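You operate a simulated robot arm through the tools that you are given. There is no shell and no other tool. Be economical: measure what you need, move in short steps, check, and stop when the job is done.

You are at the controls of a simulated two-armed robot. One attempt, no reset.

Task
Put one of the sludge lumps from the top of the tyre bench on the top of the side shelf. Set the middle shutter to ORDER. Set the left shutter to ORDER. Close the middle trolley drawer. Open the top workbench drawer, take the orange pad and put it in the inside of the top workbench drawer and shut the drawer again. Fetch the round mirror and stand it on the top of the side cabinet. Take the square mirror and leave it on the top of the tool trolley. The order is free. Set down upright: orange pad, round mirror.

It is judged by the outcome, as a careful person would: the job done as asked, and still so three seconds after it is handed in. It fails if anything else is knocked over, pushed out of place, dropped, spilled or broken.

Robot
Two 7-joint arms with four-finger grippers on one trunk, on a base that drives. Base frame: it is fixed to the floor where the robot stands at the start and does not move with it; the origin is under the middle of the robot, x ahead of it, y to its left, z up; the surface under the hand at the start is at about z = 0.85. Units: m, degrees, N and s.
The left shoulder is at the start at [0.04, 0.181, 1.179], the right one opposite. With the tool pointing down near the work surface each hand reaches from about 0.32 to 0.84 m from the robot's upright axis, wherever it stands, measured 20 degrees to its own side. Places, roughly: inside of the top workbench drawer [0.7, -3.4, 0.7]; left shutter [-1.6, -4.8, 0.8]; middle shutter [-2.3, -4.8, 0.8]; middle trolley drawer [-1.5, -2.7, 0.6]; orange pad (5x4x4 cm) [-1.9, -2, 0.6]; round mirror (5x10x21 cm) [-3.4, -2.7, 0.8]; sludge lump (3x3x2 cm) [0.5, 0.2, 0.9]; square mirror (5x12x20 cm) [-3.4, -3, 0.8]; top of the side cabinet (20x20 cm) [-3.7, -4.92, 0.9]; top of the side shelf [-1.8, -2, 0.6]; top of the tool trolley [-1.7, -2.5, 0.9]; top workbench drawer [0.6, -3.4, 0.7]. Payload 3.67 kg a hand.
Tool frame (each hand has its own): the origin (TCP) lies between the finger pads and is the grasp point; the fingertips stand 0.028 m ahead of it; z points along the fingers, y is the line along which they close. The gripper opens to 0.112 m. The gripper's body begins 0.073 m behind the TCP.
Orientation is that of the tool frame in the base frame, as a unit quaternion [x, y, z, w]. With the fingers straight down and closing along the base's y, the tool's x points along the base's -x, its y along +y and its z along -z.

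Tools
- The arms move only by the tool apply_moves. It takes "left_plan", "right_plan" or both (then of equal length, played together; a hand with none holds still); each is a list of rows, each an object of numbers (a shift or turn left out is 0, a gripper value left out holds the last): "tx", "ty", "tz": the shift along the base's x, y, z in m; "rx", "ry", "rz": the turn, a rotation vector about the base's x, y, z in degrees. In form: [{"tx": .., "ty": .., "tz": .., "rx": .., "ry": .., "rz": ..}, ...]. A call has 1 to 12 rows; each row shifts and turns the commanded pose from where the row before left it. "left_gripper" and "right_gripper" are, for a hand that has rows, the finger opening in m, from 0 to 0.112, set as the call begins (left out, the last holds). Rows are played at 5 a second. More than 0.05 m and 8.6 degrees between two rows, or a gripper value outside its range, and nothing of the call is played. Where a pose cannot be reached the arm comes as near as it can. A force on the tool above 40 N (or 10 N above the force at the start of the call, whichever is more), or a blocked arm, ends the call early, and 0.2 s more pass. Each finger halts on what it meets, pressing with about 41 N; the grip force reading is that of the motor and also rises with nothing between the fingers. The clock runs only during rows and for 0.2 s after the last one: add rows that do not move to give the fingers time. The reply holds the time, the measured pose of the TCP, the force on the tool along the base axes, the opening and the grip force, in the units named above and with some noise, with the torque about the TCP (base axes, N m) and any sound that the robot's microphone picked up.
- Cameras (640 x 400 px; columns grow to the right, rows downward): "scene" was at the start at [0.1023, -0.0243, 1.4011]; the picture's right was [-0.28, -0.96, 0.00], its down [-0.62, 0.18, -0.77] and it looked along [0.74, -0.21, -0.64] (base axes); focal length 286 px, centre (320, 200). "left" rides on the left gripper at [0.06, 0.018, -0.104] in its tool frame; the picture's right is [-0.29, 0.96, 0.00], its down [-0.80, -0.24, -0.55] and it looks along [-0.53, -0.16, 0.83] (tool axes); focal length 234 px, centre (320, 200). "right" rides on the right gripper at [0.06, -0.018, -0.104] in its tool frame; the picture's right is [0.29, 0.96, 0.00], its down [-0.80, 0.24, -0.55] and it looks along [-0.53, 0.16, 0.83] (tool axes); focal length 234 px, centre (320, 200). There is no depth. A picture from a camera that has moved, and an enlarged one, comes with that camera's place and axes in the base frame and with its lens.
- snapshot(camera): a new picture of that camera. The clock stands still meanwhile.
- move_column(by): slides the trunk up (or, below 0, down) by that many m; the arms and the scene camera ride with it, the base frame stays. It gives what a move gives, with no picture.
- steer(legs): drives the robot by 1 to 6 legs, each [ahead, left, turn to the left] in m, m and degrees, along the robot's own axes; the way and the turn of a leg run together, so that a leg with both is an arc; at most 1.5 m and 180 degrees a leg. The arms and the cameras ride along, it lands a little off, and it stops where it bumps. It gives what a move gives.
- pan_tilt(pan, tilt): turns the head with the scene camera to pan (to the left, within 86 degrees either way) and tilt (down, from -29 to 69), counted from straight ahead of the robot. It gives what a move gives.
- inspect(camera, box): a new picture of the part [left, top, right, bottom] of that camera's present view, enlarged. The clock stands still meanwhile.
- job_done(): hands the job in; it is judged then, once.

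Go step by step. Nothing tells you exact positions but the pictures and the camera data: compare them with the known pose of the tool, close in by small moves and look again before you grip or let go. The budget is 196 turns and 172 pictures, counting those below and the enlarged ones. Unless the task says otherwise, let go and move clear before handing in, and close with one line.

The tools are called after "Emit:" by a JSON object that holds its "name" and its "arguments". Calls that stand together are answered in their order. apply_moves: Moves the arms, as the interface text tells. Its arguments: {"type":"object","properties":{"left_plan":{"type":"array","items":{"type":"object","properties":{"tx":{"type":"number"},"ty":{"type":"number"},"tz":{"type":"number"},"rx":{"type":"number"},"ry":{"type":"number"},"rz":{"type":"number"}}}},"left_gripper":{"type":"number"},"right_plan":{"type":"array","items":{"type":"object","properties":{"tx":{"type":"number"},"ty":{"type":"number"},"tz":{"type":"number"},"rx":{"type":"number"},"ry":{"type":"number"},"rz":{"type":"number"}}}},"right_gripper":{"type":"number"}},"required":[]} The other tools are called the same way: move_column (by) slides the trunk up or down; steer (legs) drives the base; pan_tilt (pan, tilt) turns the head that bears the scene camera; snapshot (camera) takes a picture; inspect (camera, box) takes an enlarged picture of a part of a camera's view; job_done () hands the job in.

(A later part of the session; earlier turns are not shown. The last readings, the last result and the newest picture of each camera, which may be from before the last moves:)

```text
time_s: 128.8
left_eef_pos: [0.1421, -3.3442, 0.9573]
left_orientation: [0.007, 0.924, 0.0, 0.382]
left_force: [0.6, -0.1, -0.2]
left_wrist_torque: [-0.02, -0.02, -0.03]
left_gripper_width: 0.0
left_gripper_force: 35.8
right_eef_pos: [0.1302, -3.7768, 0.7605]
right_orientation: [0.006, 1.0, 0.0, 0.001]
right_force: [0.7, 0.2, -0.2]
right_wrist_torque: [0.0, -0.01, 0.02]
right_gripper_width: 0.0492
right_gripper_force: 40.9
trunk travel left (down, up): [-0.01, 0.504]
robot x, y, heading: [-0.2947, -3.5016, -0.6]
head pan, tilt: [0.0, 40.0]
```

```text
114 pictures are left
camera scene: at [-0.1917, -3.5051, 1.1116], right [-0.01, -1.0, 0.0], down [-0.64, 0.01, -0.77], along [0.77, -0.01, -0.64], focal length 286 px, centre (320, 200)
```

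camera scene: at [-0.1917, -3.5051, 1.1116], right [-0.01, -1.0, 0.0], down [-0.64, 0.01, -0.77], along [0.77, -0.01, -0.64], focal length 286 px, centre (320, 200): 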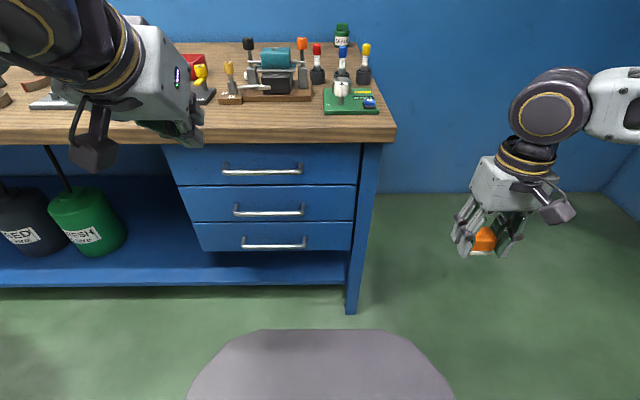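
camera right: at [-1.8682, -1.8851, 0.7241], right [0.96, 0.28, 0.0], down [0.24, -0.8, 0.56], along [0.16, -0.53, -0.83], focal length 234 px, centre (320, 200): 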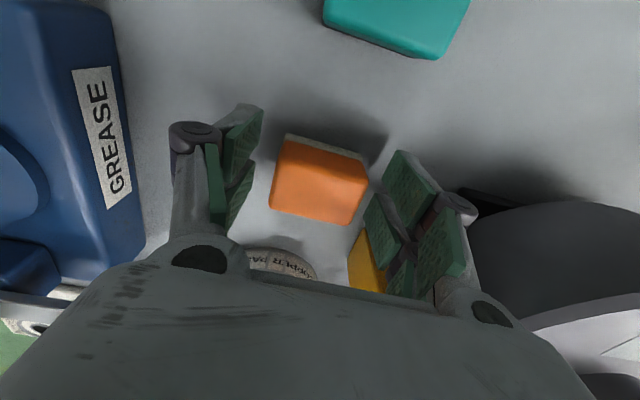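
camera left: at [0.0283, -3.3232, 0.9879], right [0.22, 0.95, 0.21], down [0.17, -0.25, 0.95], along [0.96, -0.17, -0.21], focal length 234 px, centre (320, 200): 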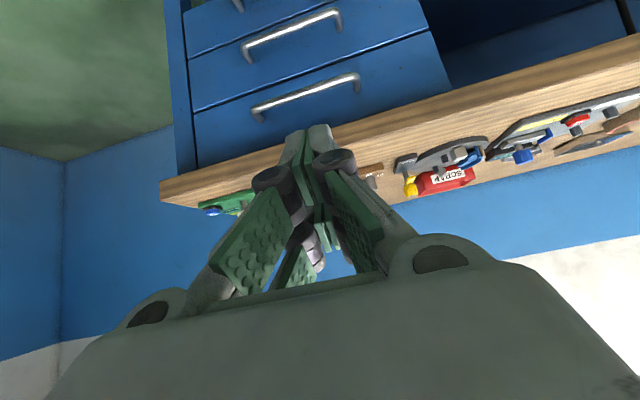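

Emit:
{"name": "apply_moves", "arguments": {"left_plan": [{"tx": 0.02, "tz": -0.042}, {"tx": 0.02, "tz": -0.042}, {"tx": 0.02, "tz": -0.042}, {"tx": 0.045}, {"tx": 0.045}, {}]}}

Emit:
{"name": "snapshot", "arguments": {"camera": "left"}}

Emit:
{"name": "inspect", "arguments": {"camera": "scene", "box": [140, 80, 340, 220]}}

```text
time_s: 130.2
left_eef_pos: [0.2929, -3.3454, 0.8318]
left_orientation: [0.008, 0.924, -0.001, 0.381]
left_force: [0.1, 0.6, 0.0]
left_wrist_torque: [0.0, -0.01, -0.01]
left_gripper_width: 0.0
left_gripper_force: 35.2
right_eef_pos: [0.1297, -3.7766, 0.7614]
right_orientation: [0.006, 1.0, 0.001, 0.001]
right_force: [-0.7, 0.0, -0.4]
right_wrist_torque: [0.01, -0.01, 0.01]
right_gripper_width: 0.049
right_gripper_force: 40.6
trunk travel left (down, up): [-0.01, 0.504]
robot x, y, heading: [-0.3004, -3.5029, -0.7]
head pan, tilt: [0.0, 40.0]
```

```text
113 pictures are left
camera left: at [0.1791, -3.3229, 0.8625], right [0.22, 0.95, 0.21], down [0.17, -0.25, 0.95], along [0.96, -0.17, -0.22], focal length 234 px, centre (320, 200)
```

left: 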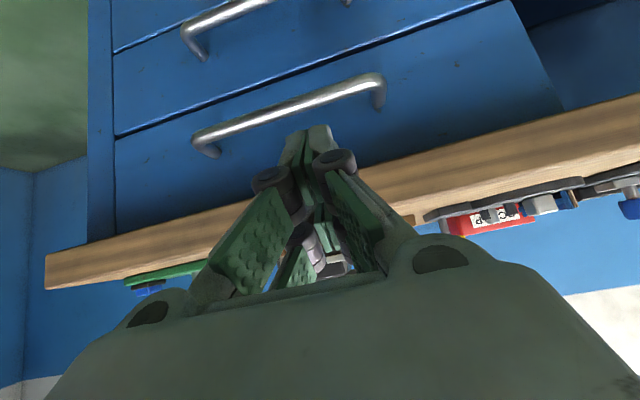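

```text
2.86 times, centred on (240, 150) of scene
camera zoom: at [-0.192, -3.505, 1.1117], right [-0.01, -1.0, 0.0], down [-0.64, 0.01, -0.77], along [0.77, -0.01, -0.64], focal length 818 px, centre (549, 343)
```

zoom: 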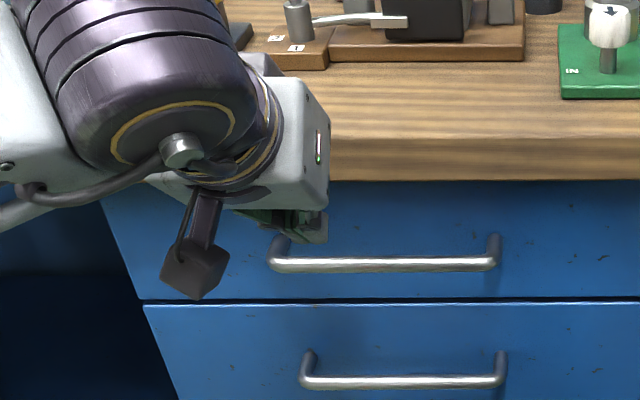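

Emit:
{"name": "apply_moves", "arguments": {"left_plan": [{"tx": 0.024, "tz": -0.023}, {"tx": 0.024, "tz": -0.023}, {"tx": 0.022, "tz": -0.02}, {}]}}

Emit:
{"name": "snapshot", "arguments": {"camera": "left"}}

```text
time_s: 130.9
left_eef_pos: [0.3543, -3.3428, 0.7745]
left_orientation: [0.005, 0.924, 0.001, 0.383]
left_force: [2.5, -0.5, 5.0]
left_wrist_torque: [-0.01, -0.06, -0.01]
left_gripper_width: 0.006
left_gripper_force: 35.6
right_eef_pos: [0.1306, -3.7758, 0.7601]
right_orientation: [0.005, 1.0, 0.001, 0.0]
right_force: [0.9, 0.1, -1.2]
right_wrist_torque: [-0.01, 0.01, 0.04]
right_gripper_width: 0.0491
right_gripper_force: 41.1
trunk travel left (down, up): [-0.01, 0.504]
robot x, y, heading: [-0.296, -3.5025, -0.7]
head pan, tilt: [0.0, 40.0]
stopped in row 3 (left hand): the force on the tool passed its limit at 72 N (the readings are from after the stop); the commanded pose is now the measured one
```

```text
111 pictures are left
camera left: at [0.2412, -3.3217, 0.8049], right [0.21, 0.95, 0.21], down [0.17, -0.25, 0.95], along [0.96, -0.17, -0.21], focal length 234 px, centre (320, 200)
```

left: 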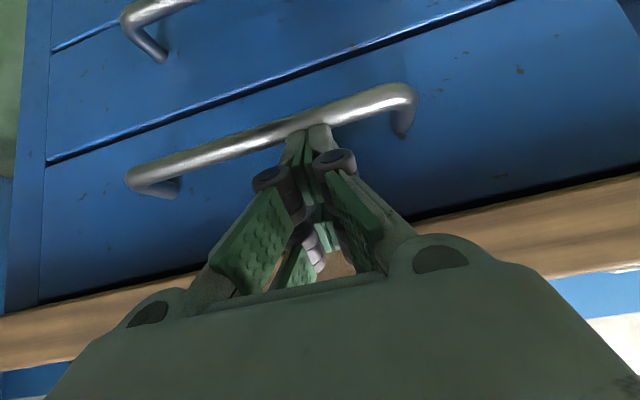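

The finger underside rests on the bar; lifting slightly off it and sliding further behind.

Emit:
{"name": "apply_moves", "arguments": {"left_plan": [{"tx": 0.004, "tz": 0.004}, {"tx": 0.006, "tz": -0.006}, {"tx": 0.005, "tz": -0.005}, {"tx": 0.005, "tz": -0.005}, {}]}}

Emit:
{"name": "snapshot", "arguments": {"camera": "left"}}

```text
time_s: 131.6
left_eef_pos: [0.359, -3.3415, 0.7767]
left_orientation: [0.007, 0.924, 0.0, 0.382]
left_force: [-25.4, 3.9, 4.2]
left_wrist_torque: [0.06, -3.39, 0.59]
left_gripper_width: 0.006
left_gripper_force: 36.0
right_eef_pos: [0.1284, -3.7753, 0.7622]
right_orientation: [0.004, 1.0, 0.001, 0.002]
right_force: [0.3, -1.2, -0.9]
right_wrist_torque: [0.01, 0.02, -0.01]
right_gripper_width: 0.049
right_gripper_force: 41.2
trunk travel left (down, up): [-0.01, 0.504]
robot x, y, heading: [-0.2987, -3.5007, -0.4]
head pan, tilt: [0.0, 40.0]
stopped in row 3 (left hand): the force on the tool passed its limit at 46 N (the readings are from after the stop); the commanded pose is now the measured one
```

```text
110 pictures are left
camera left: at [0.244, -3.3216, 0.8067], right [0.22, 0.95, 0.21], down [0.17, -0.25, 0.95], along [0.96, -0.17, -0.21], focal length 234 px, centre (320, 200)
```

left: 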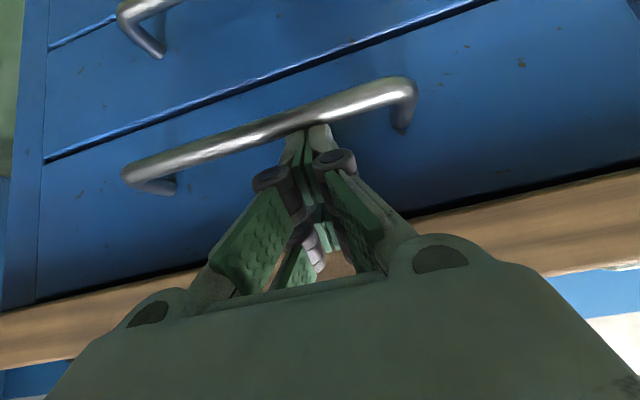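

Emit:
{"name": "snapshot", "arguments": {"camera": "scene"}}

```text
109 pictures are left
camera scene: at [-0.1955, -3.5041, 1.112], right [-0.01, -1.0, 0.0], down [-0.64, 0.0, -0.77], along [0.77, -0.01, -0.64], focal length 286 px, centre (320, 200)
```

scene: 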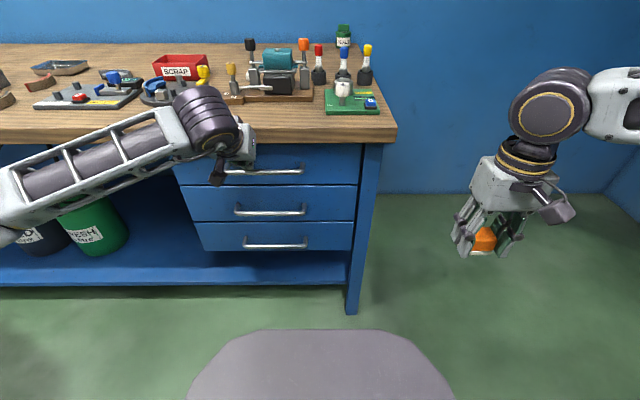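

The bulky wrist joint is touching the bench edge at this pitch. I'll back off, roll the hand 90° so the fingers close vertically, and come in flatter to clamp the bar.

Emit:
{"name": "apply_moves", "arguments": {"left_plan": [{"tx": -0.02, "tz": 0.01}, {"tx": -0.04, "tz": 0.02}, {"tx": -0.045}, {"tx": -0.045}, {}]}}

Emit:
{"name": "apply_moves", "arguments": {"left_plan": [{"rx": 6, "rz": -6}, {"rx": 6, "rz": -6}, {"rx": 6, "rz": -6}, {"rx": 6, "rz": -6}, {"rx": 6, "rz": -6}, {"rx": 6, "rz": -6}, {"rx": 6, "rz": -6}, {"rx": 6, "rz": -6}, {"rx": 6, "rz": -6}, {"rx": 6, "rz": -6}, {"rx": 3.6, "rz": -3.6}, {}], "left_gripper": 0.05}}

Emit:
{"name": "snapshot", "arguments": {"camera": "scene"}}

```text
time_s: 132.8
left_eef_pos: [0.2115, -3.343, 0.8022]
left_orientation: [0.007, 0.925, 0.0, 0.38]
left_force: [0.5, -0.2, 0.3]
left_wrist_torque: [0.02, -0.01, 0.02]
left_gripper_width: 0.0
left_gripper_force: 35.7
right_eef_pos: [0.1306, -3.7758, 0.7608]
right_orientation: [0.004, 1.0, 0.001, 0.001]
right_force: [-0.5, -0.5, -0.6]
right_wrist_torque: [-0.02, 0.0, 0.02]
right_gripper_width: 0.049
right_gripper_force: 41.2
trunk travel left (down, up): [-0.01, 0.504]
robot x, y, heading: [-0.3018, -3.5014, -0.4]
head pan, tilt: [0.0, 40.0]
```

```text
time_s: 135.6
left_eef_pos: [0.1522, -3.3473, 0.648]
left_orientation: [0.694, 0.686, 0.157, 0.153]
left_force: [0.6, 0.4, -0.1]
left_wrist_torque: [0.0, -0.01, -0.03]
left_gripper_width: 0.0498
left_gripper_force: 0.0
left hand out of reach, approached as far as the arm can: row 11
right_eef_pos: [0.1302, -3.775, 0.7599]
right_orientation: [0.004, 1.0, 0.001, 0.0]
right_force: [0.0, 0.3, -0.9]
right_wrist_torque: [0.06, 0.02, -0.02]
right_gripper_width: 0.0489
right_gripper_force: 40.9
trunk travel left (down, up): [-0.01, 0.504]
robot x, y, heading: [-0.2944, -3.4997, -0.7]
head pan, tilt: [0.0, 40.0]
stopped in row 12 (left hand): the arm was blocked; the commanded pose is now the measured one
```

```text
108 pictures are left
camera scene: at [-0.1926, -3.5049, 1.1116], right [-0.01, -1.0, 0.0], down [-0.64, 0.01, -0.77], along [0.77, -0.01, -0.64], focal length 286 px, centre (320, 200)
```

scene: 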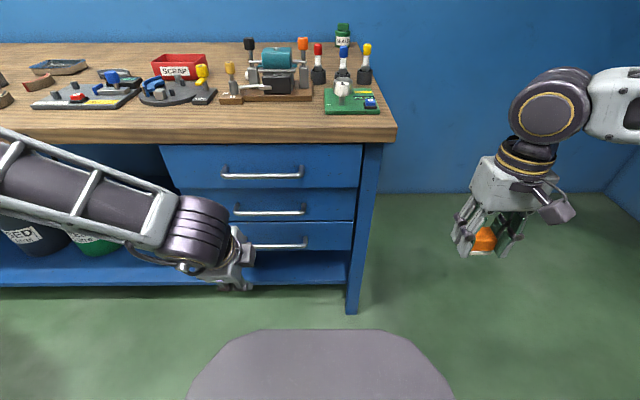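

The hand is rolled with the pitch at 25° from vertical. I'll try pitching it up toward horizontal.

Emit:
{"name": "apply_moves", "arguments": {"left_plan": [{"tz": 0.04}, {"tz": 0.04}, {"ry": -8}, {"ry": -8}, {"ry": -8}, {"ry": -8}, {}]}}

Emit:
{"name": "snapshot", "arguments": {"camera": "scene"}}

```text
time_s: 137.2
left_eef_pos: [0.1781, -3.3792, 0.6702]
left_orientation: [0.623, 0.617, 0.343, 0.336]
left_force: [0.0, 0.5, 0.2]
left_wrist_torque: [0.0, -0.01, 0.0]
left_gripper_width: 0.05
left_gripper_force: 0.1
left hand out of reach, approached as far as the arm can: row 1, 2, 3, 4, 5, 6
right_eef_pos: [0.1305, -3.7753, 0.7604]
right_orientation: [0.004, 1.0, 0.002, 0.001]
right_force: [0.0, 0.1, -0.9]
right_wrist_torque: [0.0, 0.02, -0.01]
right_gripper_width: 0.0491
right_gripper_force: 41.1
trunk travel left (down, up): [-0.01, 0.504]
robot x, y, heading: [-0.2973, -3.5047, -0.6]
head pan, tilt: [0.0, 40.0]
```

```text
107 pictures are left
camera scene: at [-0.1925, -3.5044, 1.1117], right [-0.01, -1.0, 0.0], down [-0.64, 0.01, -0.77], along [0.77, -0.01, -0.64], focal length 286 px, centre (320, 200)
```

scene: 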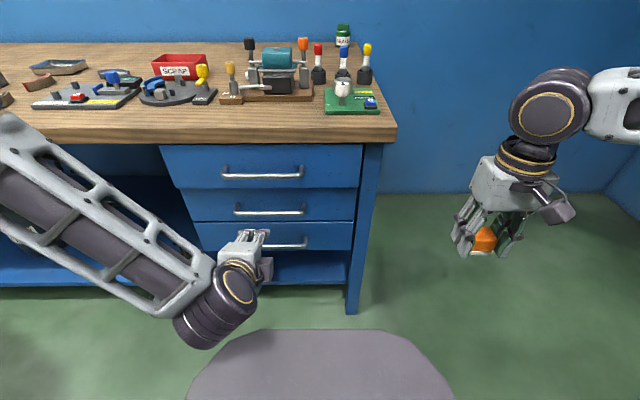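

This arm configuration works: the hand is rolled, about 33° below horizontal. Raising the trunk to bring it to handle height.

Emit:
{"name": "move_column", "arguments": {"by": 0.08}}

Emit:
{"name": "snapshot", "arguments": {"camera": "left"}}

Emit:
{"name": "snapshot", "arguments": {"camera": "scene"}}

```text
time_s: 138.4
left_eef_pos: [0.1772, -3.3801, 0.7494]
left_orientation: [0.624, 0.617, 0.343, 0.335]
left_force: [0.0, 0.4, -0.8]
left_wrist_torque: [0.02, -0.05, 0.02]
left_gripper_width: 0.0501
left_gripper_force: 0.0
right_eef_pos: [0.1296, -3.7747, 0.8393]
right_orientation: [0.004, 1.0, 0.001, 0.001]
right_force: [0.6, -0.2, -0.4]
right_wrist_torque: [-0.05, 0.03, 0.01]
right_gripper_width: 0.0491
right_gripper_force: 41.0
trunk travel left (down, up): [-0.09, 0.424]
robot x, y, heading: [-0.2984, -3.5015, -0.6]
head pan, tilt: [0.0, 40.0]
```

```text
106 pictures are left
camera left: at [0.1024, -3.3179, 0.821], right [0.52, -0.3, 0.8], down [-0.6, -0.8, 0.09], along [0.61, -0.52, -0.59], focal length 234 px, centre (320, 200)
```

left: 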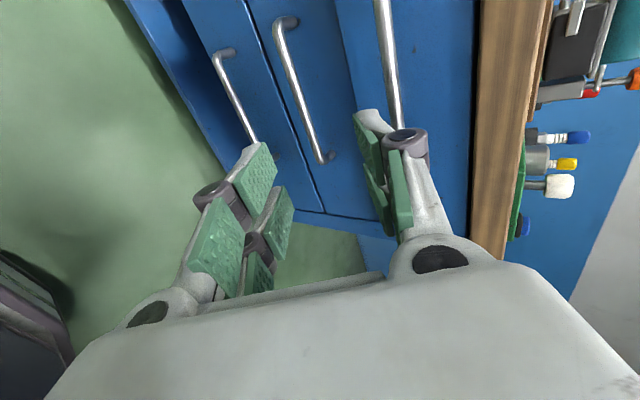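

```text
105 pictures are left
camera scene: at [-0.1921, -3.5046, 1.1905], right [-0.01, -1.0, 0.0], down [-0.64, 0.01, -0.77], along [0.77, -0.01, -0.64], focal length 286 px, centre (320, 200)
```

scene: 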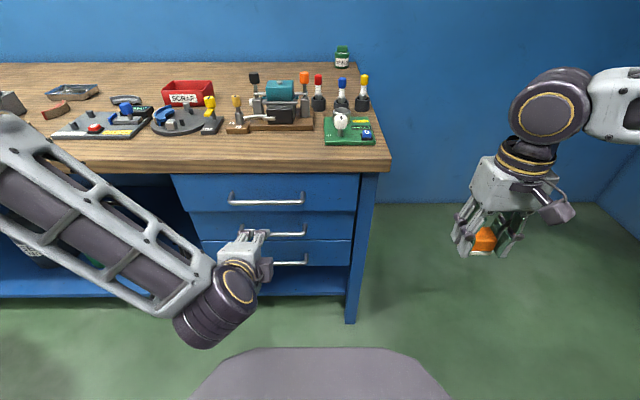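

Approaching: trunk up 3 cm, then drive forward 12 cm and look.

Emit:
{"name": "move_column", "arguments": {"by": 0.025}}

Emit:
{"name": "steer", "arguments": {"legs": [[0.12, 0, 0]]}}

Emit:
{"name": "snapshot", "arguments": {"camera": "left"}}

Emit:
{"name": "snapshot", "arguments": {"camera": "scene"}}

```text
time_s: 139.1
left_eef_pos: [0.1793, -3.3789, 0.7749]
left_orientation: [0.624, 0.617, 0.342, 0.336]
left_force: [0.4, 0.5, -0.1]
left_wrist_torque: [0.03, 0.01, 0.02]
left_gripper_width: 0.05
left_gripper_force: 0.1
right_eef_pos: [0.13, -3.7758, 0.8649]
right_orientation: [0.004, 1.0, 0.001, 0.001]
right_force: [0.0, 0.1, -0.1]
right_wrist_torque: [0.0, 0.01, 0.02]
right_gripper_width: 0.0488
right_gripper_force: 40.8
trunk travel left (down, up): [-0.115, 0.399]
robot x, y, heading: [-0.2981, -3.5049, -0.5]
head pan, tilt: [0.0, 40.0]
```

```text
time_s: 140.3
left_eef_pos: [0.2997, -3.3791, 0.7737]
left_orientation: [0.624, 0.618, 0.342, 0.335]
left_force: [0.4, -0.4, -0.6]
left_wrist_torque: [0.02, 0.0, -0.03]
left_gripper_width: 0.05
left_gripper_force: 0.0
right_eef_pos: [0.2515, -3.7756, 0.8637]
right_orientation: [0.004, 1.0, 0.001, 0.0]
right_force: [0.4, -0.5, 0.2]
right_wrist_torque: [-0.02, 0.05, 0.01]
right_gripper_width: 0.049
right_gripper_force: 40.7
trunk travel left (down, up): [-0.115, 0.399]
robot x, y, heading: [-0.1781, -3.5038, -0.2]
head pan, tilt: [0.0, 40.0]
```

```text
104 pictures are left
camera left: at [0.2235, -3.3185, 0.8459], right [0.52, -0.3, 0.8], down [-0.6, -0.8, 0.09], along [0.61, -0.52, -0.59], focal length 234 px, centre (320, 200)
```

left: 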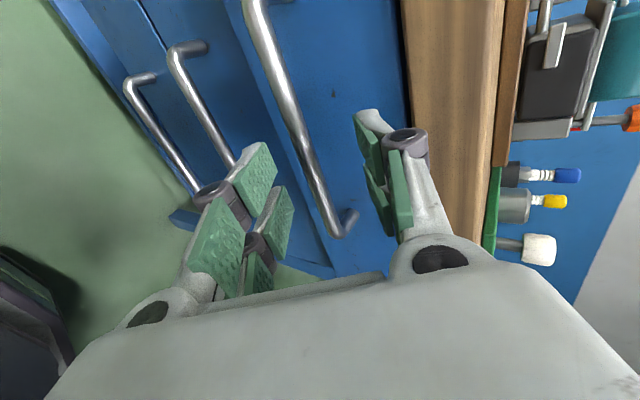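

```text
103 pictures are left
camera scene: at [-0.0704, -3.5054, 1.2158], right [-0.01, -1.0, 0.0], down [-0.64, 0.01, -0.76], along [0.76, -0.01, -0.64], focal length 286 px, centre (320, 200)
```

scene: 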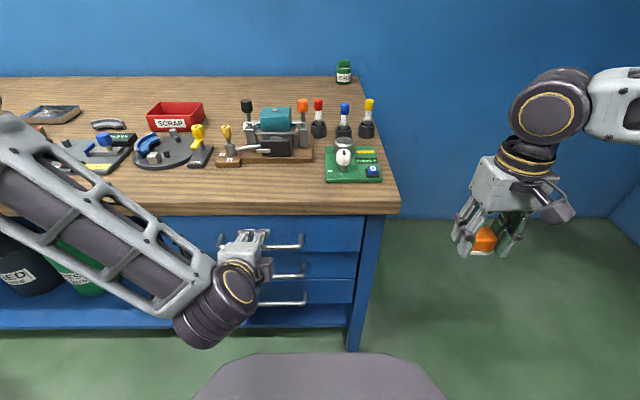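

Emit:
{"name": "apply_moves", "arguments": {"left_plan": [{"tx": 0.018, "tz": -0.011}, {"tx": 0.016, "tz": -0.011}, {"tx": 0.016, "tz": -0.01}, {}], "left_gripper": 0.038}}

Emit:
{"name": "snapshot", "arguments": {"camera": "left"}}

```text
time_s: 141.3
left_eef_pos: [0.3495, -3.3811, 0.7422]
left_orientation: [0.624, 0.617, 0.343, 0.335]
left_force: [-0.9, -0.2, 0.9]
left_wrist_torque: [0.03, 0.01, 0.01]
left_gripper_width: 0.0381
left_gripper_force: 0.0
right_eef_pos: [0.2511, -3.7756, 0.8651]
right_orientation: [0.005, 1.0, 0.002, 0.001]
right_force: [-0.3, -0.6, -0.9]
right_wrist_torque: [0.0, -0.01, -0.02]
right_gripper_width: 0.0492
right_gripper_force: 40.9
trunk travel left (down, up): [-0.115, 0.399]
robot x, y, heading: [-0.1758, -3.5026, -0.5]
head pan, tilt: [0.0, 40.0]
```

```text
102 pictures are left
camera left: at [0.2723, -3.3198, 0.8137], right [0.52, -0.3, 0.8], down [-0.6, -0.8, 0.09], along [0.61, -0.52, -0.59], focal length 234 px, centre (320, 200)
```

left: 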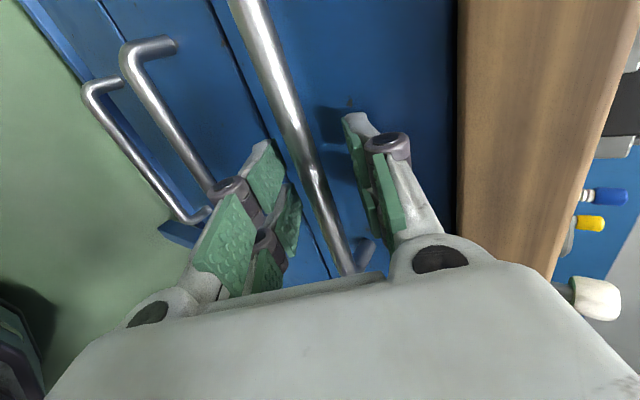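

The bar passes between the fingers. Closing on it.

Emit:
{"name": "apply_moves", "arguments": {"left_plan": [{}, {}, {}], "left_gripper": 0.0}}

Emit:
{"name": "apply_moves", "arguments": {"left_plan": [{"tx": -0.02}, {"tx": -0.02}, {"tx": -0.02}, {}]}}

Emit:
{"name": "snapshot", "arguments": {"camera": "scene"}}

```text
time_s: 142.1
left_eef_pos: [0.3481, -3.38, 0.7386]
left_orientation: [0.624, 0.618, 0.341, 0.334]
left_force: [-0.7, -4.0, -19.6]
left_wrist_torque: [-1.83, 0.14, 1.04]
left_gripper_width: 0.0135
left_gripper_force: 44.5
right_eef_pos: [0.2525, -3.7761, 0.8644]
right_orientation: [0.004, 1.0, 0.001, 0.0]
right_force: [-0.5, -0.5, -0.7]
right_wrist_torque: [-0.01, 0.01, -0.01]
right_gripper_width: 0.0493
right_gripper_force: 40.2
trunk travel left (down, up): [-0.115, 0.399]
robot x, y, heading: [-0.1796, -3.5022, -0.6]
head pan, tilt: [0.0, 40.0]
```

```text
time_s: 143.3
left_eef_pos: [0.2869, -3.38, 0.7397]
left_orientation: [0.625, 0.62, 0.339, 0.333]
left_force: [-0.5, -3.1, -13.5]
left_wrist_torque: [-1.95, 0.14, 0.87]
left_gripper_width: 0.0133
left_gripper_force: 44.9
right_eef_pos: [0.251, -3.7759, 0.8654]
right_orientation: [0.004, 1.0, 0.0, 0.0]
right_force: [-0.1, 0.2, -0.7]
right_wrist_torque: [0.0, -0.01, -0.01]
right_gripper_width: 0.0492
right_gripper_force: 41.4
trunk travel left (down, up): [-0.115, 0.399]
robot x, y, heading: [-0.1749, -3.5069, -0.3]
head pan, tilt: [0.0, 40.0]
stopped in row 4 (left hand): the force on the tool passed its limit at 41 N (the readings are from after the stop); the commanded pose is now the measured one
```

```text
101 pictures are left
camera scene: at [-0.0722, -3.5053, 1.2162], right [-0.01, -1.0, 0.0], down [-0.64, 0.01, -0.77], along [0.77, -0.01, -0.64], focal length 286 px, centre (320, 200)
```

scene: 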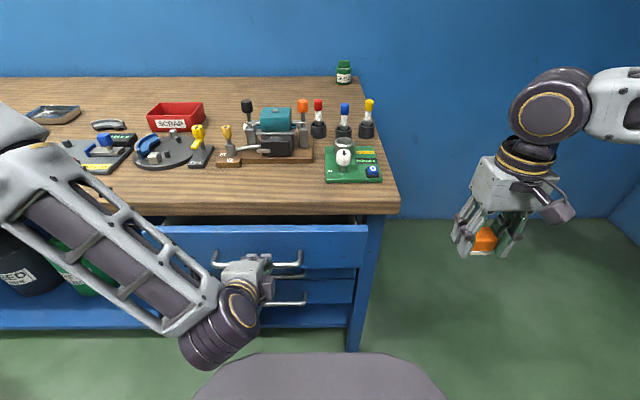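

The drawer is opening. Backing the base to pull it further.

Emit:
{"name": "steer", "arguments": {"legs": [[-0.13, 0, 0]]}}

Emit:
{"name": "pan_tilt", "arguments": {"pan": 10, "tilt": 55}}

Emit:
{"name": "snapshot", "arguments": {"camera": "scene"}}

```text
time_s: 144.6
left_eef_pos: [0.1549, -3.3794, 0.7389]
left_orientation: [0.626, 0.619, 0.34, 0.333]
left_force: [-0.3, -4.8, -30.1]
left_wrist_torque: [-1.83, 0.16, 1.11]
left_gripper_width: 0.0134
left_gripper_force: 45.4
right_eef_pos: [0.1195, -3.7768, 0.8638]
right_orientation: [0.005, 1.0, 0.001, 0.0]
right_force: [-1.0, -0.6, 1.6]
right_wrist_torque: [0.01, -0.07, 0.0]
right_gripper_width: 0.0492
right_gripper_force: 40.7
trunk travel left (down, up): [-0.115, 0.399]
robot x, y, heading: [-0.3086, -3.5035, -0.8]
head pan, tilt: [0.0, 40.0]
```

```text
time_s: 145.4
left_eef_pos: [0.1556, -3.3796, 0.7396]
left_orientation: [0.626, 0.618, 0.339, 0.333]
left_force: [-1.3, -1.9, -5.7]
left_wrist_torque: [-1.82, 0.09, 1.15]
left_gripper_width: 0.0134
left_gripper_force: 45.1
right_eef_pos: [0.1186, -3.7747, 0.8634]
right_orientation: [0.005, 1.0, 0.001, 0.001]
right_force: [0.7, 0.8, -0.5]
right_wrist_torque: [-0.02, -0.01, 0.0]
right_gripper_width: 0.0491
right_gripper_force: 40.6
trunk travel left (down, up): [-0.115, 0.399]
robot x, y, heading: [-0.3111, -3.5037, -0.7]
head pan, tilt: [10.0, 55.0]
```

```text
100 pictures are left
camera scene: at [-0.217, -3.4917, 1.1953], right [0.16, -0.99, 0.0], down [-0.81, -0.13, -0.57], along [0.57, 0.09, -0.82], focal length 286 px, centre (320, 200)
```

scene: 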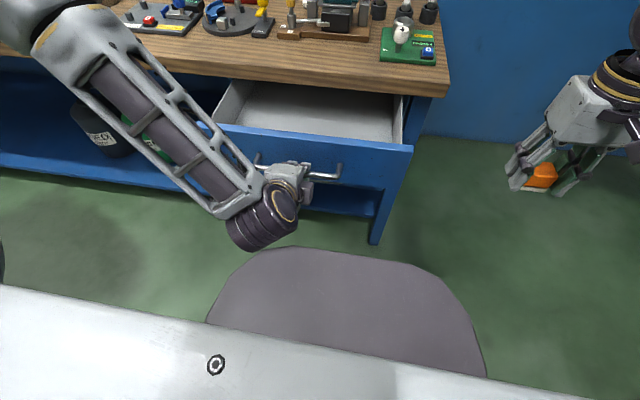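

The drawer is open about 20 cm. Pulling 4 cm more, then releasing the handle and shifting so that the right hand can reach in.

Emit:
{"name": "steer", "arguments": {"legs": [[-0.04, 0, 0]]}}

Emit:
{"name": "apply_moves", "arguments": {"left_plan": [{}, {}, {}], "left_gripper": 0.045}}

Emit:
{"name": "apply_moves", "arguments": {"left_plan": [{"tx": -0.025, "tz": 0.016}, {"tx": -0.025, "tz": 0.016}, {"tx": -0.03, "tz": 0.016}, {}]}}

Emit:
{"name": "snapshot", "arguments": {"camera": "scene"}}

```text
time_s: 146.3
left_eef_pos: [0.1127, -3.3795, 0.7392]
left_orientation: [0.626, 0.618, 0.339, 0.333]
left_force: [-1.2, -6.0, -14.4]
left_wrist_torque: [-1.92, -0.02, 1.11]
left_gripper_width: 0.0137
left_gripper_force: 44.9
right_eef_pos: [0.0778, -3.7752, 0.8652]
right_orientation: [0.005, 1.0, 0.001, 0.001]
right_force: [-1.0, 0.0, 0.1]
right_wrist_torque: [-0.03, -0.05, 0.0]
right_gripper_width: 0.049
right_gripper_force: 41.0
trunk travel left (down, up): [-0.115, 0.399]
robot x, y, heading: [-0.3485, -3.5019, -0.5]
head pan, tilt: [10.0, 55.0]
```

```text
time_s: 147.1
left_eef_pos: [0.1138, -3.38, 0.7387]
left_orientation: [0.626, 0.618, 0.339, 0.334]
left_force: [0.0, -0.2, -0.4]
left_wrist_torque: [-0.02, 0.0, 0.0]
left_gripper_width: 0.0448
left_gripper_force: 0.0
right_eef_pos: [0.0776, -3.775, 0.8655]
right_orientation: [0.005, 1.0, 0.001, 0.001]
right_force: [-0.6, 0.6, -1.0]
right_wrist_torque: [0.02, 0.01, 0.03]
right_gripper_width: 0.0491
right_gripper_force: 40.7
trunk travel left (down, up): [-0.115, 0.399]
robot x, y, heading: [-0.3477, -3.5013, -0.7]
head pan, tilt: [10.0, 55.0]
```

```text
time_s: 148.1
left_eef_pos: [0.0892, -3.4237, 0.7585]
left_orientation: [0.626, 0.62, 0.338, 0.332]
left_force: [0.2, 1.3, 0.0]
left_wrist_torque: [-0.03, 0.02, 0.03]
left_gripper_width: 0.0451
left_gripper_force: 0.0
left hand out of reach, approached as far as the arm can: row 1, 2, 3
right_eef_pos: [0.0779, -3.7752, 0.8652]
right_orientation: [0.005, 1.0, 0.001, 0.001]
right_force: [-0.5, -0.2, -0.2]
right_wrist_torque: [-0.01, -0.02, -0.03]
right_gripper_width: 0.0492
right_gripper_force: 40.9
trunk travel left (down, up): [-0.115, 0.399]
robot x, y, heading: [-0.3516, -3.503, -0.8]
head pan, tilt: [10.0, 55.0]
```

```text
99 pictures are left
camera scene: at [-0.2582, -3.491, 1.1953], right [0.16, -0.99, 0.0], down [-0.81, -0.13, -0.57], along [0.57, 0.09, -0.82], focal length 286 px, centre (320, 200)
```

scene: 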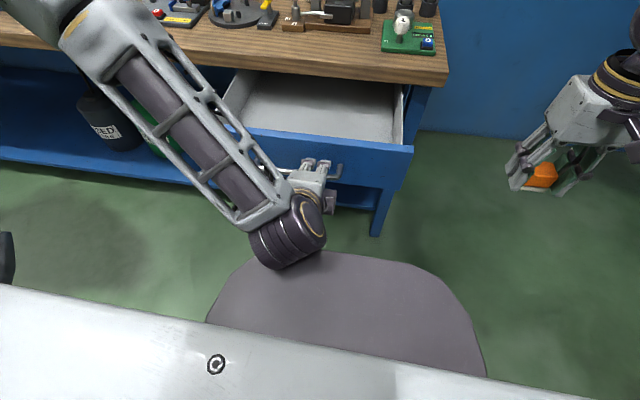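

The fingers are clear of the bar. Backing the base away so I can fold the left arm back to a normal pose.

Emit:
{"name": "steer", "arguments": {"legs": [[-0.2, 0, 0]]}}

Emit:
{"name": "apply_moves", "arguments": {"left_plan": [{"ry": 8}, {"ry": 8}, {"ry": 8}, {"ry": 8}, {"ry": 8}, {"ry": 8}, {"ry": 8}, {"tx": 0.03}, {"tx": 0.03}, {}]}}

Emit:
{"name": "snapshot", "arguments": {"camera": "scene"}}

```text
time_s: 149.7
left_eef_pos: [-0.1114, -3.4218, 0.7595]
left_orientation: [0.626, 0.619, 0.339, 0.333]
left_force: [0.7, -0.1, -0.1]
left_wrist_torque: [0.02, 0.04, 0.0]
left_gripper_width: 0.045
left_gripper_force: 0.0
right_eef_pos: [-0.1233, -3.7722, 0.8658]
right_orientation: [0.005, 1.0, 0.001, 0.002]
right_force: [0.0, 0.1, 0.1]
right_wrist_torque: [0.02, -0.06, -0.02]
right_gripper_width: 0.0491
right_gripper_force: 40.9
trunk travel left (down, up): [-0.115, 0.399]
robot x, y, heading: [-0.5497, -3.5043, -0.1]
head pan, tilt: [10.0, 55.0]
```

```text
time_s: 151.9
left_eef_pos: [-0.0831, -3.408, 0.7459]
left_orientation: [0.697, 0.693, 0.133, 0.128]
left_force: [0.0, -0.8, -0.4]
left_wrist_torque: [-0.01, -0.02, -0.04]
left_gripper_width: 0.0451
left_gripper_force: 0.1
left hand out of reach, approached as far as the arm can: row 5, 6, 7, 8, 9
right_eef_pos: [-0.1217, -3.7733, 0.8647]
right_orientation: [0.005, 1.0, 0.0, 0.0]
right_force: [-0.3, 0.5, -1.1]
right_wrist_torque: [-0.04, -0.01, -0.05]
right_gripper_width: 0.0491
right_gripper_force: 41.3
trunk travel left (down, up): [-0.115, 0.399]
robot x, y, heading: [-0.5482, -3.4967, -0.5]
head pan, tilt: [10.0, 55.0]
```

```text
98 pictures are left
camera scene: at [-0.4589, -3.4898, 1.1953], right [0.16, -0.99, 0.0], down [-0.81, -0.13, -0.57], along [0.57, 0.09, -0.82], focal length 286 px, centre (320, 200)
```

scene: 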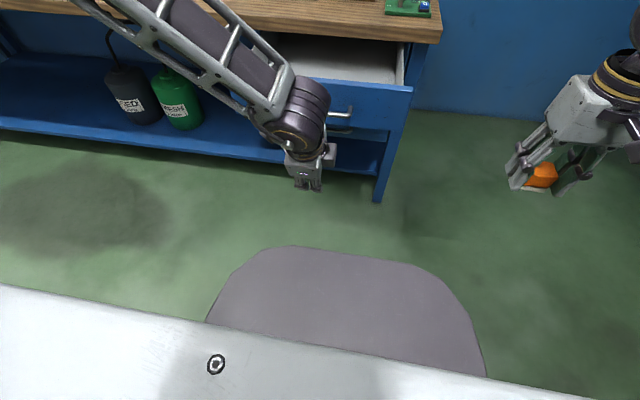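

Emit:
{"name": "apply_moves", "arguments": {"left_plan": [{"rx": -3.2, "rz": 7.7, "ty": 0.02, "tz": 0.01}, {"rx": -3.2, "rz": 7.7, "ty": 0.02, "tz": 0.01}, {"rx": -3.2, "rz": 7.7, "ty": 0.02, "tz": 0.01}, {"rx": -3.2, "rz": 7.7, "ty": 0.02, "tz": 0.01}, {"rx": -3.2, "rz": 7.7, "tz": 0.01}, {"rx": -3.2, "rz": 7.7, "tz": 0.02}, {"rx": -3.2, "rz": 7.7, "tz": 0.02}, {"rx": -3.2, "rz": 7.7}, {"rx": -3.2, "rz": 7.7}, {"rx": -3.2, "rz": 7.7}, {"rx": -2.2, "rz": 5.3}, {}]}}

Emit:
{"name": "snapshot", "arguments": {"camera": "scene"}}

```text
time_s: 154.5
left_eef_pos: [-0.0824, -3.3287, 0.8368]
left_orientation: [0.017, 0.981, -0.013, 0.194]
left_force: [0.7, -0.9, -0.3]
left_wrist_torque: [0.02, 0.01, 0.05]
left_gripper_width: 0.0454
left_gripper_force: 0.2
right_eef_pos: [-0.121, -3.7733, 0.8647]
right_orientation: [0.005, 1.0, 0.001, 0.001]
right_force: [0.4, 0.0, -0.3]
right_wrist_torque: [-0.02, -0.01, -0.01]
right_gripper_width: 0.049
right_gripper_force: 41.0
trunk travel left (down, up): [-0.115, 0.399]
robot x, y, heading: [-0.5464, -3.5003, -0.4]
head pan, tilt: [10.0, 55.0]
```

```text
97 pictures are left
camera scene: at [-0.4583, -3.4894, 1.1953], right [0.16, -0.99, 0.0], down [-0.81, -0.13, -0.57], along [0.57, 0.09, -0.82], focal length 286 px, centre (320, 200)
```

scene: 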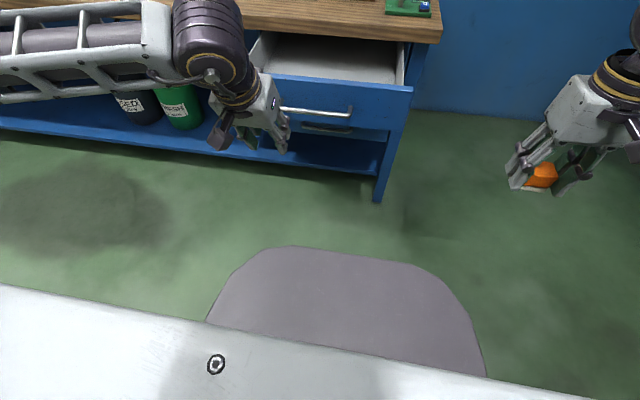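

Emit:
{"name": "apply_moves", "arguments": {"left_plan": [{"tz": 0.049, "ry": 7.3}, {"tz": 0.049, "ry": 7.3}, {"tz": 0.049, "ry": 7.3}, {"ty": 0.04}, {"ty": 0.04}, {}]}}

Emit:
{"name": "steer", "arguments": {"legs": [[0, 0.22, 0], [0.18, 0, 0]]}}

Emit:
{"name": "pan_tilt", "arguments": {"pan": -5, "tilt": 50}}

Emit:
{"name": "snapshot", "arguments": {"camera": "scene"}}

Emit:
{"name": "snapshot", "arguments": {"camera": "right"}}

```text
time_s: 155.9
left_eef_pos: [-0.0813, -3.25, 0.9829]
left_orientation: [0.014, 1.0, -0.017, 0.003]
left_force: [0.2, 0.0, 0.1]
left_wrist_torque: [0.0, 0.0, 0.01]
left_gripper_width: 0.045
left_gripper_force: 0.1
right_eef_pos: [-0.1223, -3.7734, 0.8647]
right_orientation: [0.006, 1.0, 0.0, 0.001]
right_force: [-0.5, 0.3, -0.4]
right_wrist_torque: [-0.02, -0.01, 0.04]
right_gripper_width: 0.0491
right_gripper_force: 41.0
trunk travel left (down, up): [-0.115, 0.399]
robot x, y, heading: [-0.5517, -3.5032, -0.5]
head pan, tilt: [10.0, 55.0]
```

```text
time_s: 158.8
left_eef_pos: [0.1001, -3.0239, 0.9832]
left_orientation: [0.01, 1.0, -0.016, 0.003]
left_force: [0.5, -0.9, -0.5]
left_wrist_torque: [0.02, 0.06, 0.03]
left_gripper_width: 0.045
left_gripper_force: 0.1
right_eef_pos: [0.0651, -3.55, 0.8647]
right_orientation: [0.001, 1.0, 0.001, 0.002]
right_force: [0.3, -0.2, -0.3]
right_wrist_torque: [0.04, 0.06, 0.01]
right_gripper_width: 0.0492
right_gripper_force: 40.7
trunk travel left (down, up): [-0.115, 0.399]
robot x, y, heading: [-0.3643, -3.2785, -0.1]
head pan, tilt: [10.0, 55.0]
```

```text
time_s: 159.6
left_eef_pos: [0.0993, -3.0253, 0.9836]
left_orientation: [0.009, 1.0, -0.017, 0.005]
left_force: [0.0, -0.5, -0.4]
left_wrist_torque: [0.01, -0.01, 0.0]
left_gripper_width: 0.0451
left_gripper_force: 0.2
right_eef_pos: [0.064, -3.5493, 0.8642]
right_orientation: [0.0, 1.0, 0.001, 0.001]
right_force: [-0.4, 0.6, -0.1]
right_wrist_torque: [-0.01, -0.01, 0.02]
right_gripper_width: 0.0493
right_gripper_force: 40.9
trunk travel left (down, up): [-0.115, 0.399]
robot x, y, heading: [-0.3664, -3.2824, 0.0]
head pan, tilt: [-5.0, 50.0]
```

```text
96 pictures are left
camera scene: at [-0.2691, -3.2878, 1.2018], right [-0.09, -1.0, 0.0], down [-0.76, 0.07, -0.64], along [0.64, -0.06, -0.77], focal length 286 px, centre (320, 200)
```

scene: 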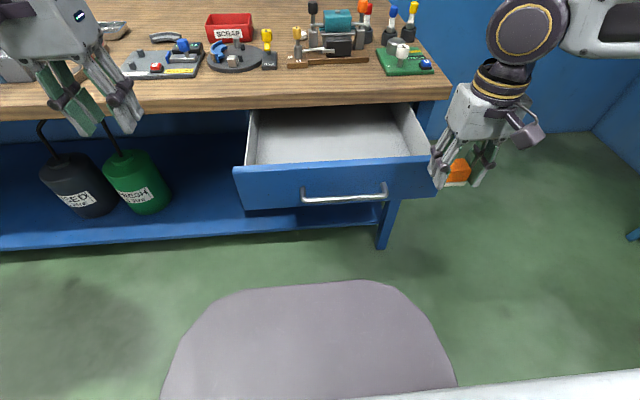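

```text
95 pictures are left
camera right: at [0.0043, -3.5679, 0.9698], right [-0.29, 0.96, 0.0], down [0.8, 0.24, 0.56], along [0.53, 0.16, -0.83], focal length 234 px, centre (320, 200)
```

right: 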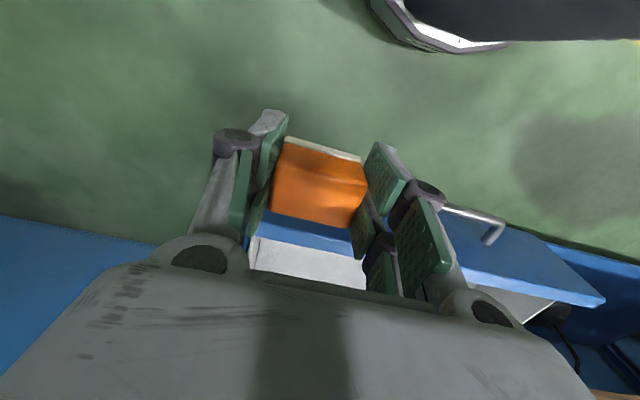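

Moving the pad over the open drawer, to about [0.27, -3.45].

Emit:
{"name": "apply_moves", "arguments": {"right_plan": [{"tx": 0.04, "ty": 0.02, "tz": 0.01}, {"tx": 0.04, "ty": 0.02}, {"tx": 0.04, "ty": 0.02}, {"tx": 0.04, "ty": 0.02}, {"tx": 0.045, "ty": 0.02}, {}]}}

Emit:
{"name": "snapshot", "arguments": {"camera": "scene"}}

Emit:
{"name": "snapshot", "arguments": {"camera": "right"}}

```text
time_s: 161.0
left_eef_pos: [0.1, -3.0255, 0.9845]
left_orientation: [0.011, 1.0, -0.016, 0.005]
left_force: [0.5, 0.3, -0.8]
left_wrist_torque: [-0.02, -0.01, 0.04]
left_gripper_width: 0.0451
left_gripper_force: 0.0
right_eef_pos: [0.2691, -3.4486, 0.8731]
right_orientation: [0.001, 1.0, 0.001, 0.001]
right_force: [-0.8, 0.1, 0.2]
right_wrist_torque: [0.0, -0.03, -0.01]
right_gripper_width: 0.0491
right_gripper_force: 40.8
trunk travel left (down, up): [-0.115, 0.399]
robot x, y, heading: [-0.3621, -3.2804, -0.2]
head pan, tilt: [-5.0, 50.0]
```

```text
94 pictures are left
camera scene: at [-0.2686, -3.2878, 1.2018], right [-0.09, -1.0, 0.0], down [-0.76, 0.07, -0.64], along [0.64, -0.06, -0.77], focal length 286 px, centre (320, 200)
```

scene: 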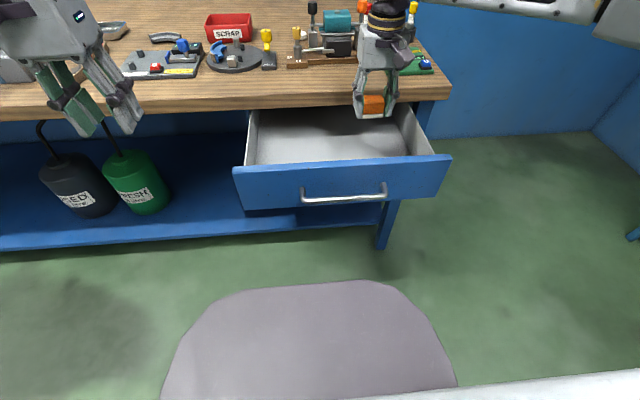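

```text
93 pictures are left
camera right: at [0.2097, -3.4667, 0.9782], right [-0.29, 0.96, 0.0], down [0.8, 0.24, 0.56], along [0.53, 0.16, -0.83], focal length 234 px, centre (320, 200)
```

right: 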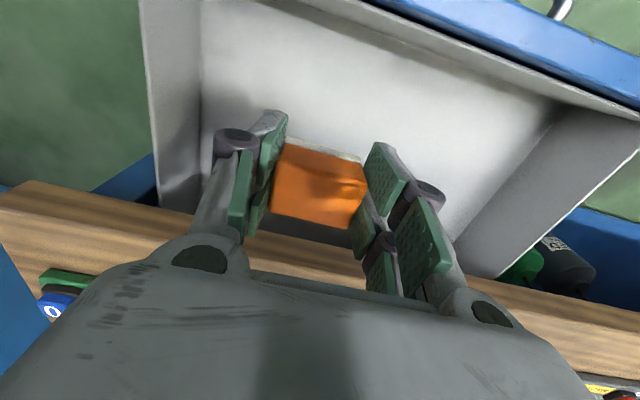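

Emit:
{"name": "apply_moves", "arguments": {"right_plan": [{"tx": -0.015, "tz": -0.03}, {"tz": -0.03}, {"tz": -0.03}, {"tz": -0.02}, {"tz": -0.01}, {"tz": -0.006}, {"tz": -0.006}, {"tz": -0.006}, {"tz": -0.006}, {"tz": -0.006}]}}

Emit:
{"name": "snapshot", "arguments": {"camera": "right"}}

Emit:
{"name": "inspect", "arguments": {"camera": "scene", "box": [230, 40, 460, 220]}}

```text
time_s: 163.2
left_eef_pos: [0.0993, -3.0258, 0.9835]
left_orientation: [0.01, 1.0, -0.017, 0.005]
left_force: [-0.1, 0.5, 0.0]
left_wrist_torque: [0.03, -0.04, 0.01]
left_gripper_width: 0.0452
left_gripper_force: 0.0
right_eef_pos: [0.2425, -3.4597, 0.7296]
right_orientation: [0.0, 1.0, 0.0, 0.001]
right_force: [-0.6, 0.1, -1.1]
right_wrist_torque: [0.03, 0.01, -0.02]
right_gripper_width: 0.0492
right_gripper_force: 40.5
right hand out of reach, approached as far as the arm can: row 5, 7, 9
trunk travel left (down, up): [-0.115, 0.399]
robot x, y, heading: [-0.3663, -3.2782, 0.1]
head pan, tilt: [-5.0, 50.0]
```

```text
92 pictures are left
camera right: at [0.1829, -3.4786, 0.8354], right [-0.29, 0.96, 0.0], down [0.8, 0.24, 0.56], along [0.53, 0.16, -0.83], focal length 234 px, centre (320, 200)
```

right: 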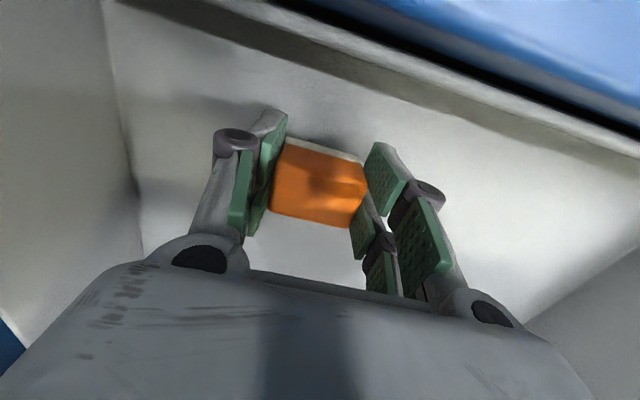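

```text
2.22 times, centred on (345, 130) of scene
camera zoom: at [-0.2687, -3.2878, 1.2018], right [-0.09, -1.0, 0.0], down [-0.76, 0.07, -0.64], along [0.64, -0.06, -0.77], focal length 636 px, centre (264, 356)
```

zoom: 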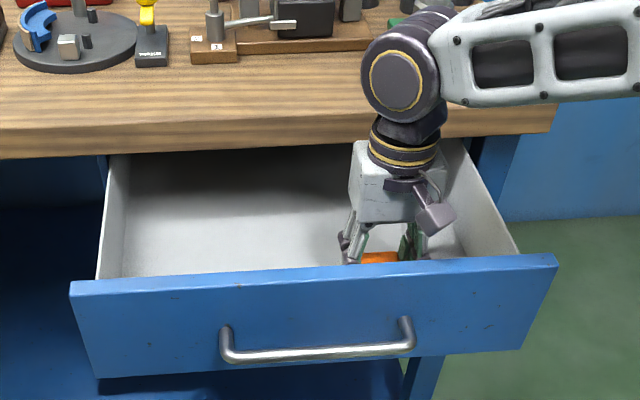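

The arm is at its lower limit; I'll use the trunk for the last bit, gently.

Emit:
{"name": "move_column", "arguments": {"by": -0.008}}

Emit:
{"name": "inspect", "arguments": {"camera": "right", "box": [200, 80, 460, 280]}}

```text
time_s: 163.7
left_eef_pos: [0.0991, -3.0258, 0.9771]
left_orientation: [0.009, 1.0, -0.017, 0.004]
left_force: [-0.2, 0.2, 0.1]
left_wrist_torque: [0.02, 0.01, 0.03]
left_gripper_width: 0.0448
left_gripper_force: 0.1
right_eef_pos: [0.2437, -3.4597, 0.7237]
right_orientation: [0.0, 1.0, 0.001, 0.002]
right_force: [0.1, -0.9, 7.5]
right_wrist_torque: [-0.1, 0.06, -0.02]
right_gripper_width: 0.0491
right_gripper_force: 40.7
trunk travel left (down, up): [-0.107, 0.407]
robot x, y, heading: [-0.3659, -3.2805, 0.1]
head pan, tilt: [-5.0, 50.0]
```

```text
2.00 times, centred on (330, 180) of right
camera zoom: at [0.1829, -3.4786, 0.8284], right [-0.29, 0.96, 0.0], down [0.79, 0.24, 0.56], along [0.53, 0.16, -0.83], focal length 468 px, centre (300, 240)
```

zoom: 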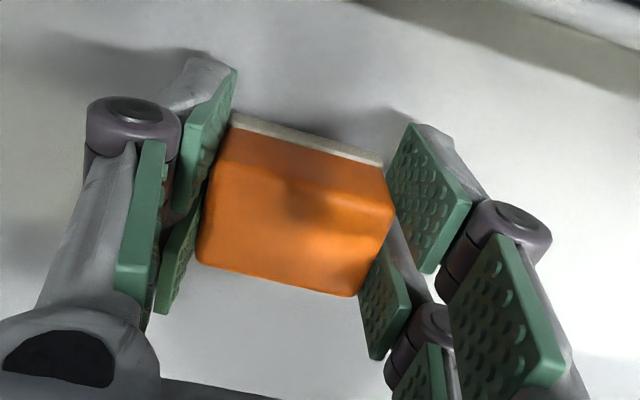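

Contact with the floor of the drawer (7.5 N). Releasing and lifting.

Emit:
{"name": "apply_moves", "arguments": {"right_plan": [{}, {}, {}], "right_gripper": 0.08}}

Emit:
{"name": "apply_moves", "arguments": {"right_plan": [{"tz": 0.03}, {"tz": 0.045}, {"tz": 0.049}, {"tz": 0.049}, {}]}}

Emit:
{"name": "snapshot", "arguments": {"camera": "right"}}

Emit:
{"name": "inspect", "arguments": {"camera": "scene", "box": [230, 40, 460, 220]}}

```text
time_s: 164.5
left_eef_pos: [0.0988, -3.0255, 0.9751]
left_orientation: [0.009, 1.0, -0.017, 0.005]
left_force: [-0.1, -0.7, 0.4]
left_wrist_torque: [-0.03, 0.02, 0.03]
left_gripper_width: 0.0451
left_gripper_force: 0.1
right_eef_pos: [0.2429, -3.4612, 0.7216]
right_orientation: [0.0, 1.0, 0.002, 0.002]
right_force: [0.0, 0.2, -0.1]
right_wrist_torque: [-0.02, 0.01, 0.02]
right_gripper_width: 0.08
right_gripper_force: 0.1
trunk travel left (down, up): [-0.107, 0.407]
robot x, y, heading: [-0.3663, -3.2799, -0.0]
head pan, tilt: [-5.0, 50.0]
```

```text
time_s: 165.7
left_eef_pos: [0.0992, -3.0247, 0.9751]
left_orientation: [0.009, 1.0, -0.016, 0.004]
left_force: [-0.4, -0.6, -0.2]
left_wrist_torque: [0.03, 0.02, -0.03]
left_gripper_width: 0.0451
left_gripper_force: 0.1
right_eef_pos: [0.2426, -3.4626, 0.8968]
right_orientation: [0.001, 1.0, 0.001, 0.0]
right_force: [0.7, -0.4, 0.5]
right_wrist_torque: [-0.02, 0.02, -0.01]
right_gripper_width: 0.0799
right_gripper_force: 0.0
trunk travel left (down, up): [-0.107, 0.407]
robot x, y, heading: [-0.3652, -3.2839, -0.2]
head pan, tilt: [-5.0, 50.0]
```

```text
89 pictures are left
camera right: at [0.1829, -3.4811, 1.0013], right [-0.29, 0.96, 0.0], down [0.8, 0.24, 0.56], along [0.53, 0.16, -0.83], focal length 234 px, centre (320, 200)
```

right: 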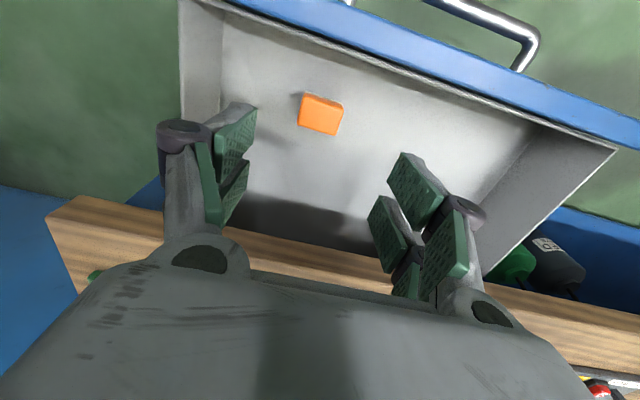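

```text
2.22 times, centred on (345, 130) of scene
camera zoom: at [-0.2684, -3.2879, 1.1936], right [-0.09, -1.0, 0.0], down [-0.76, 0.07, -0.64], along [0.64, -0.06, -0.77], focal length 636 px, centre (264, 356)
```

zoom: 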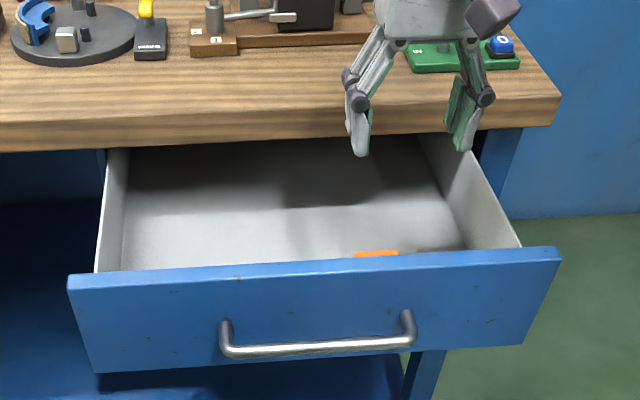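

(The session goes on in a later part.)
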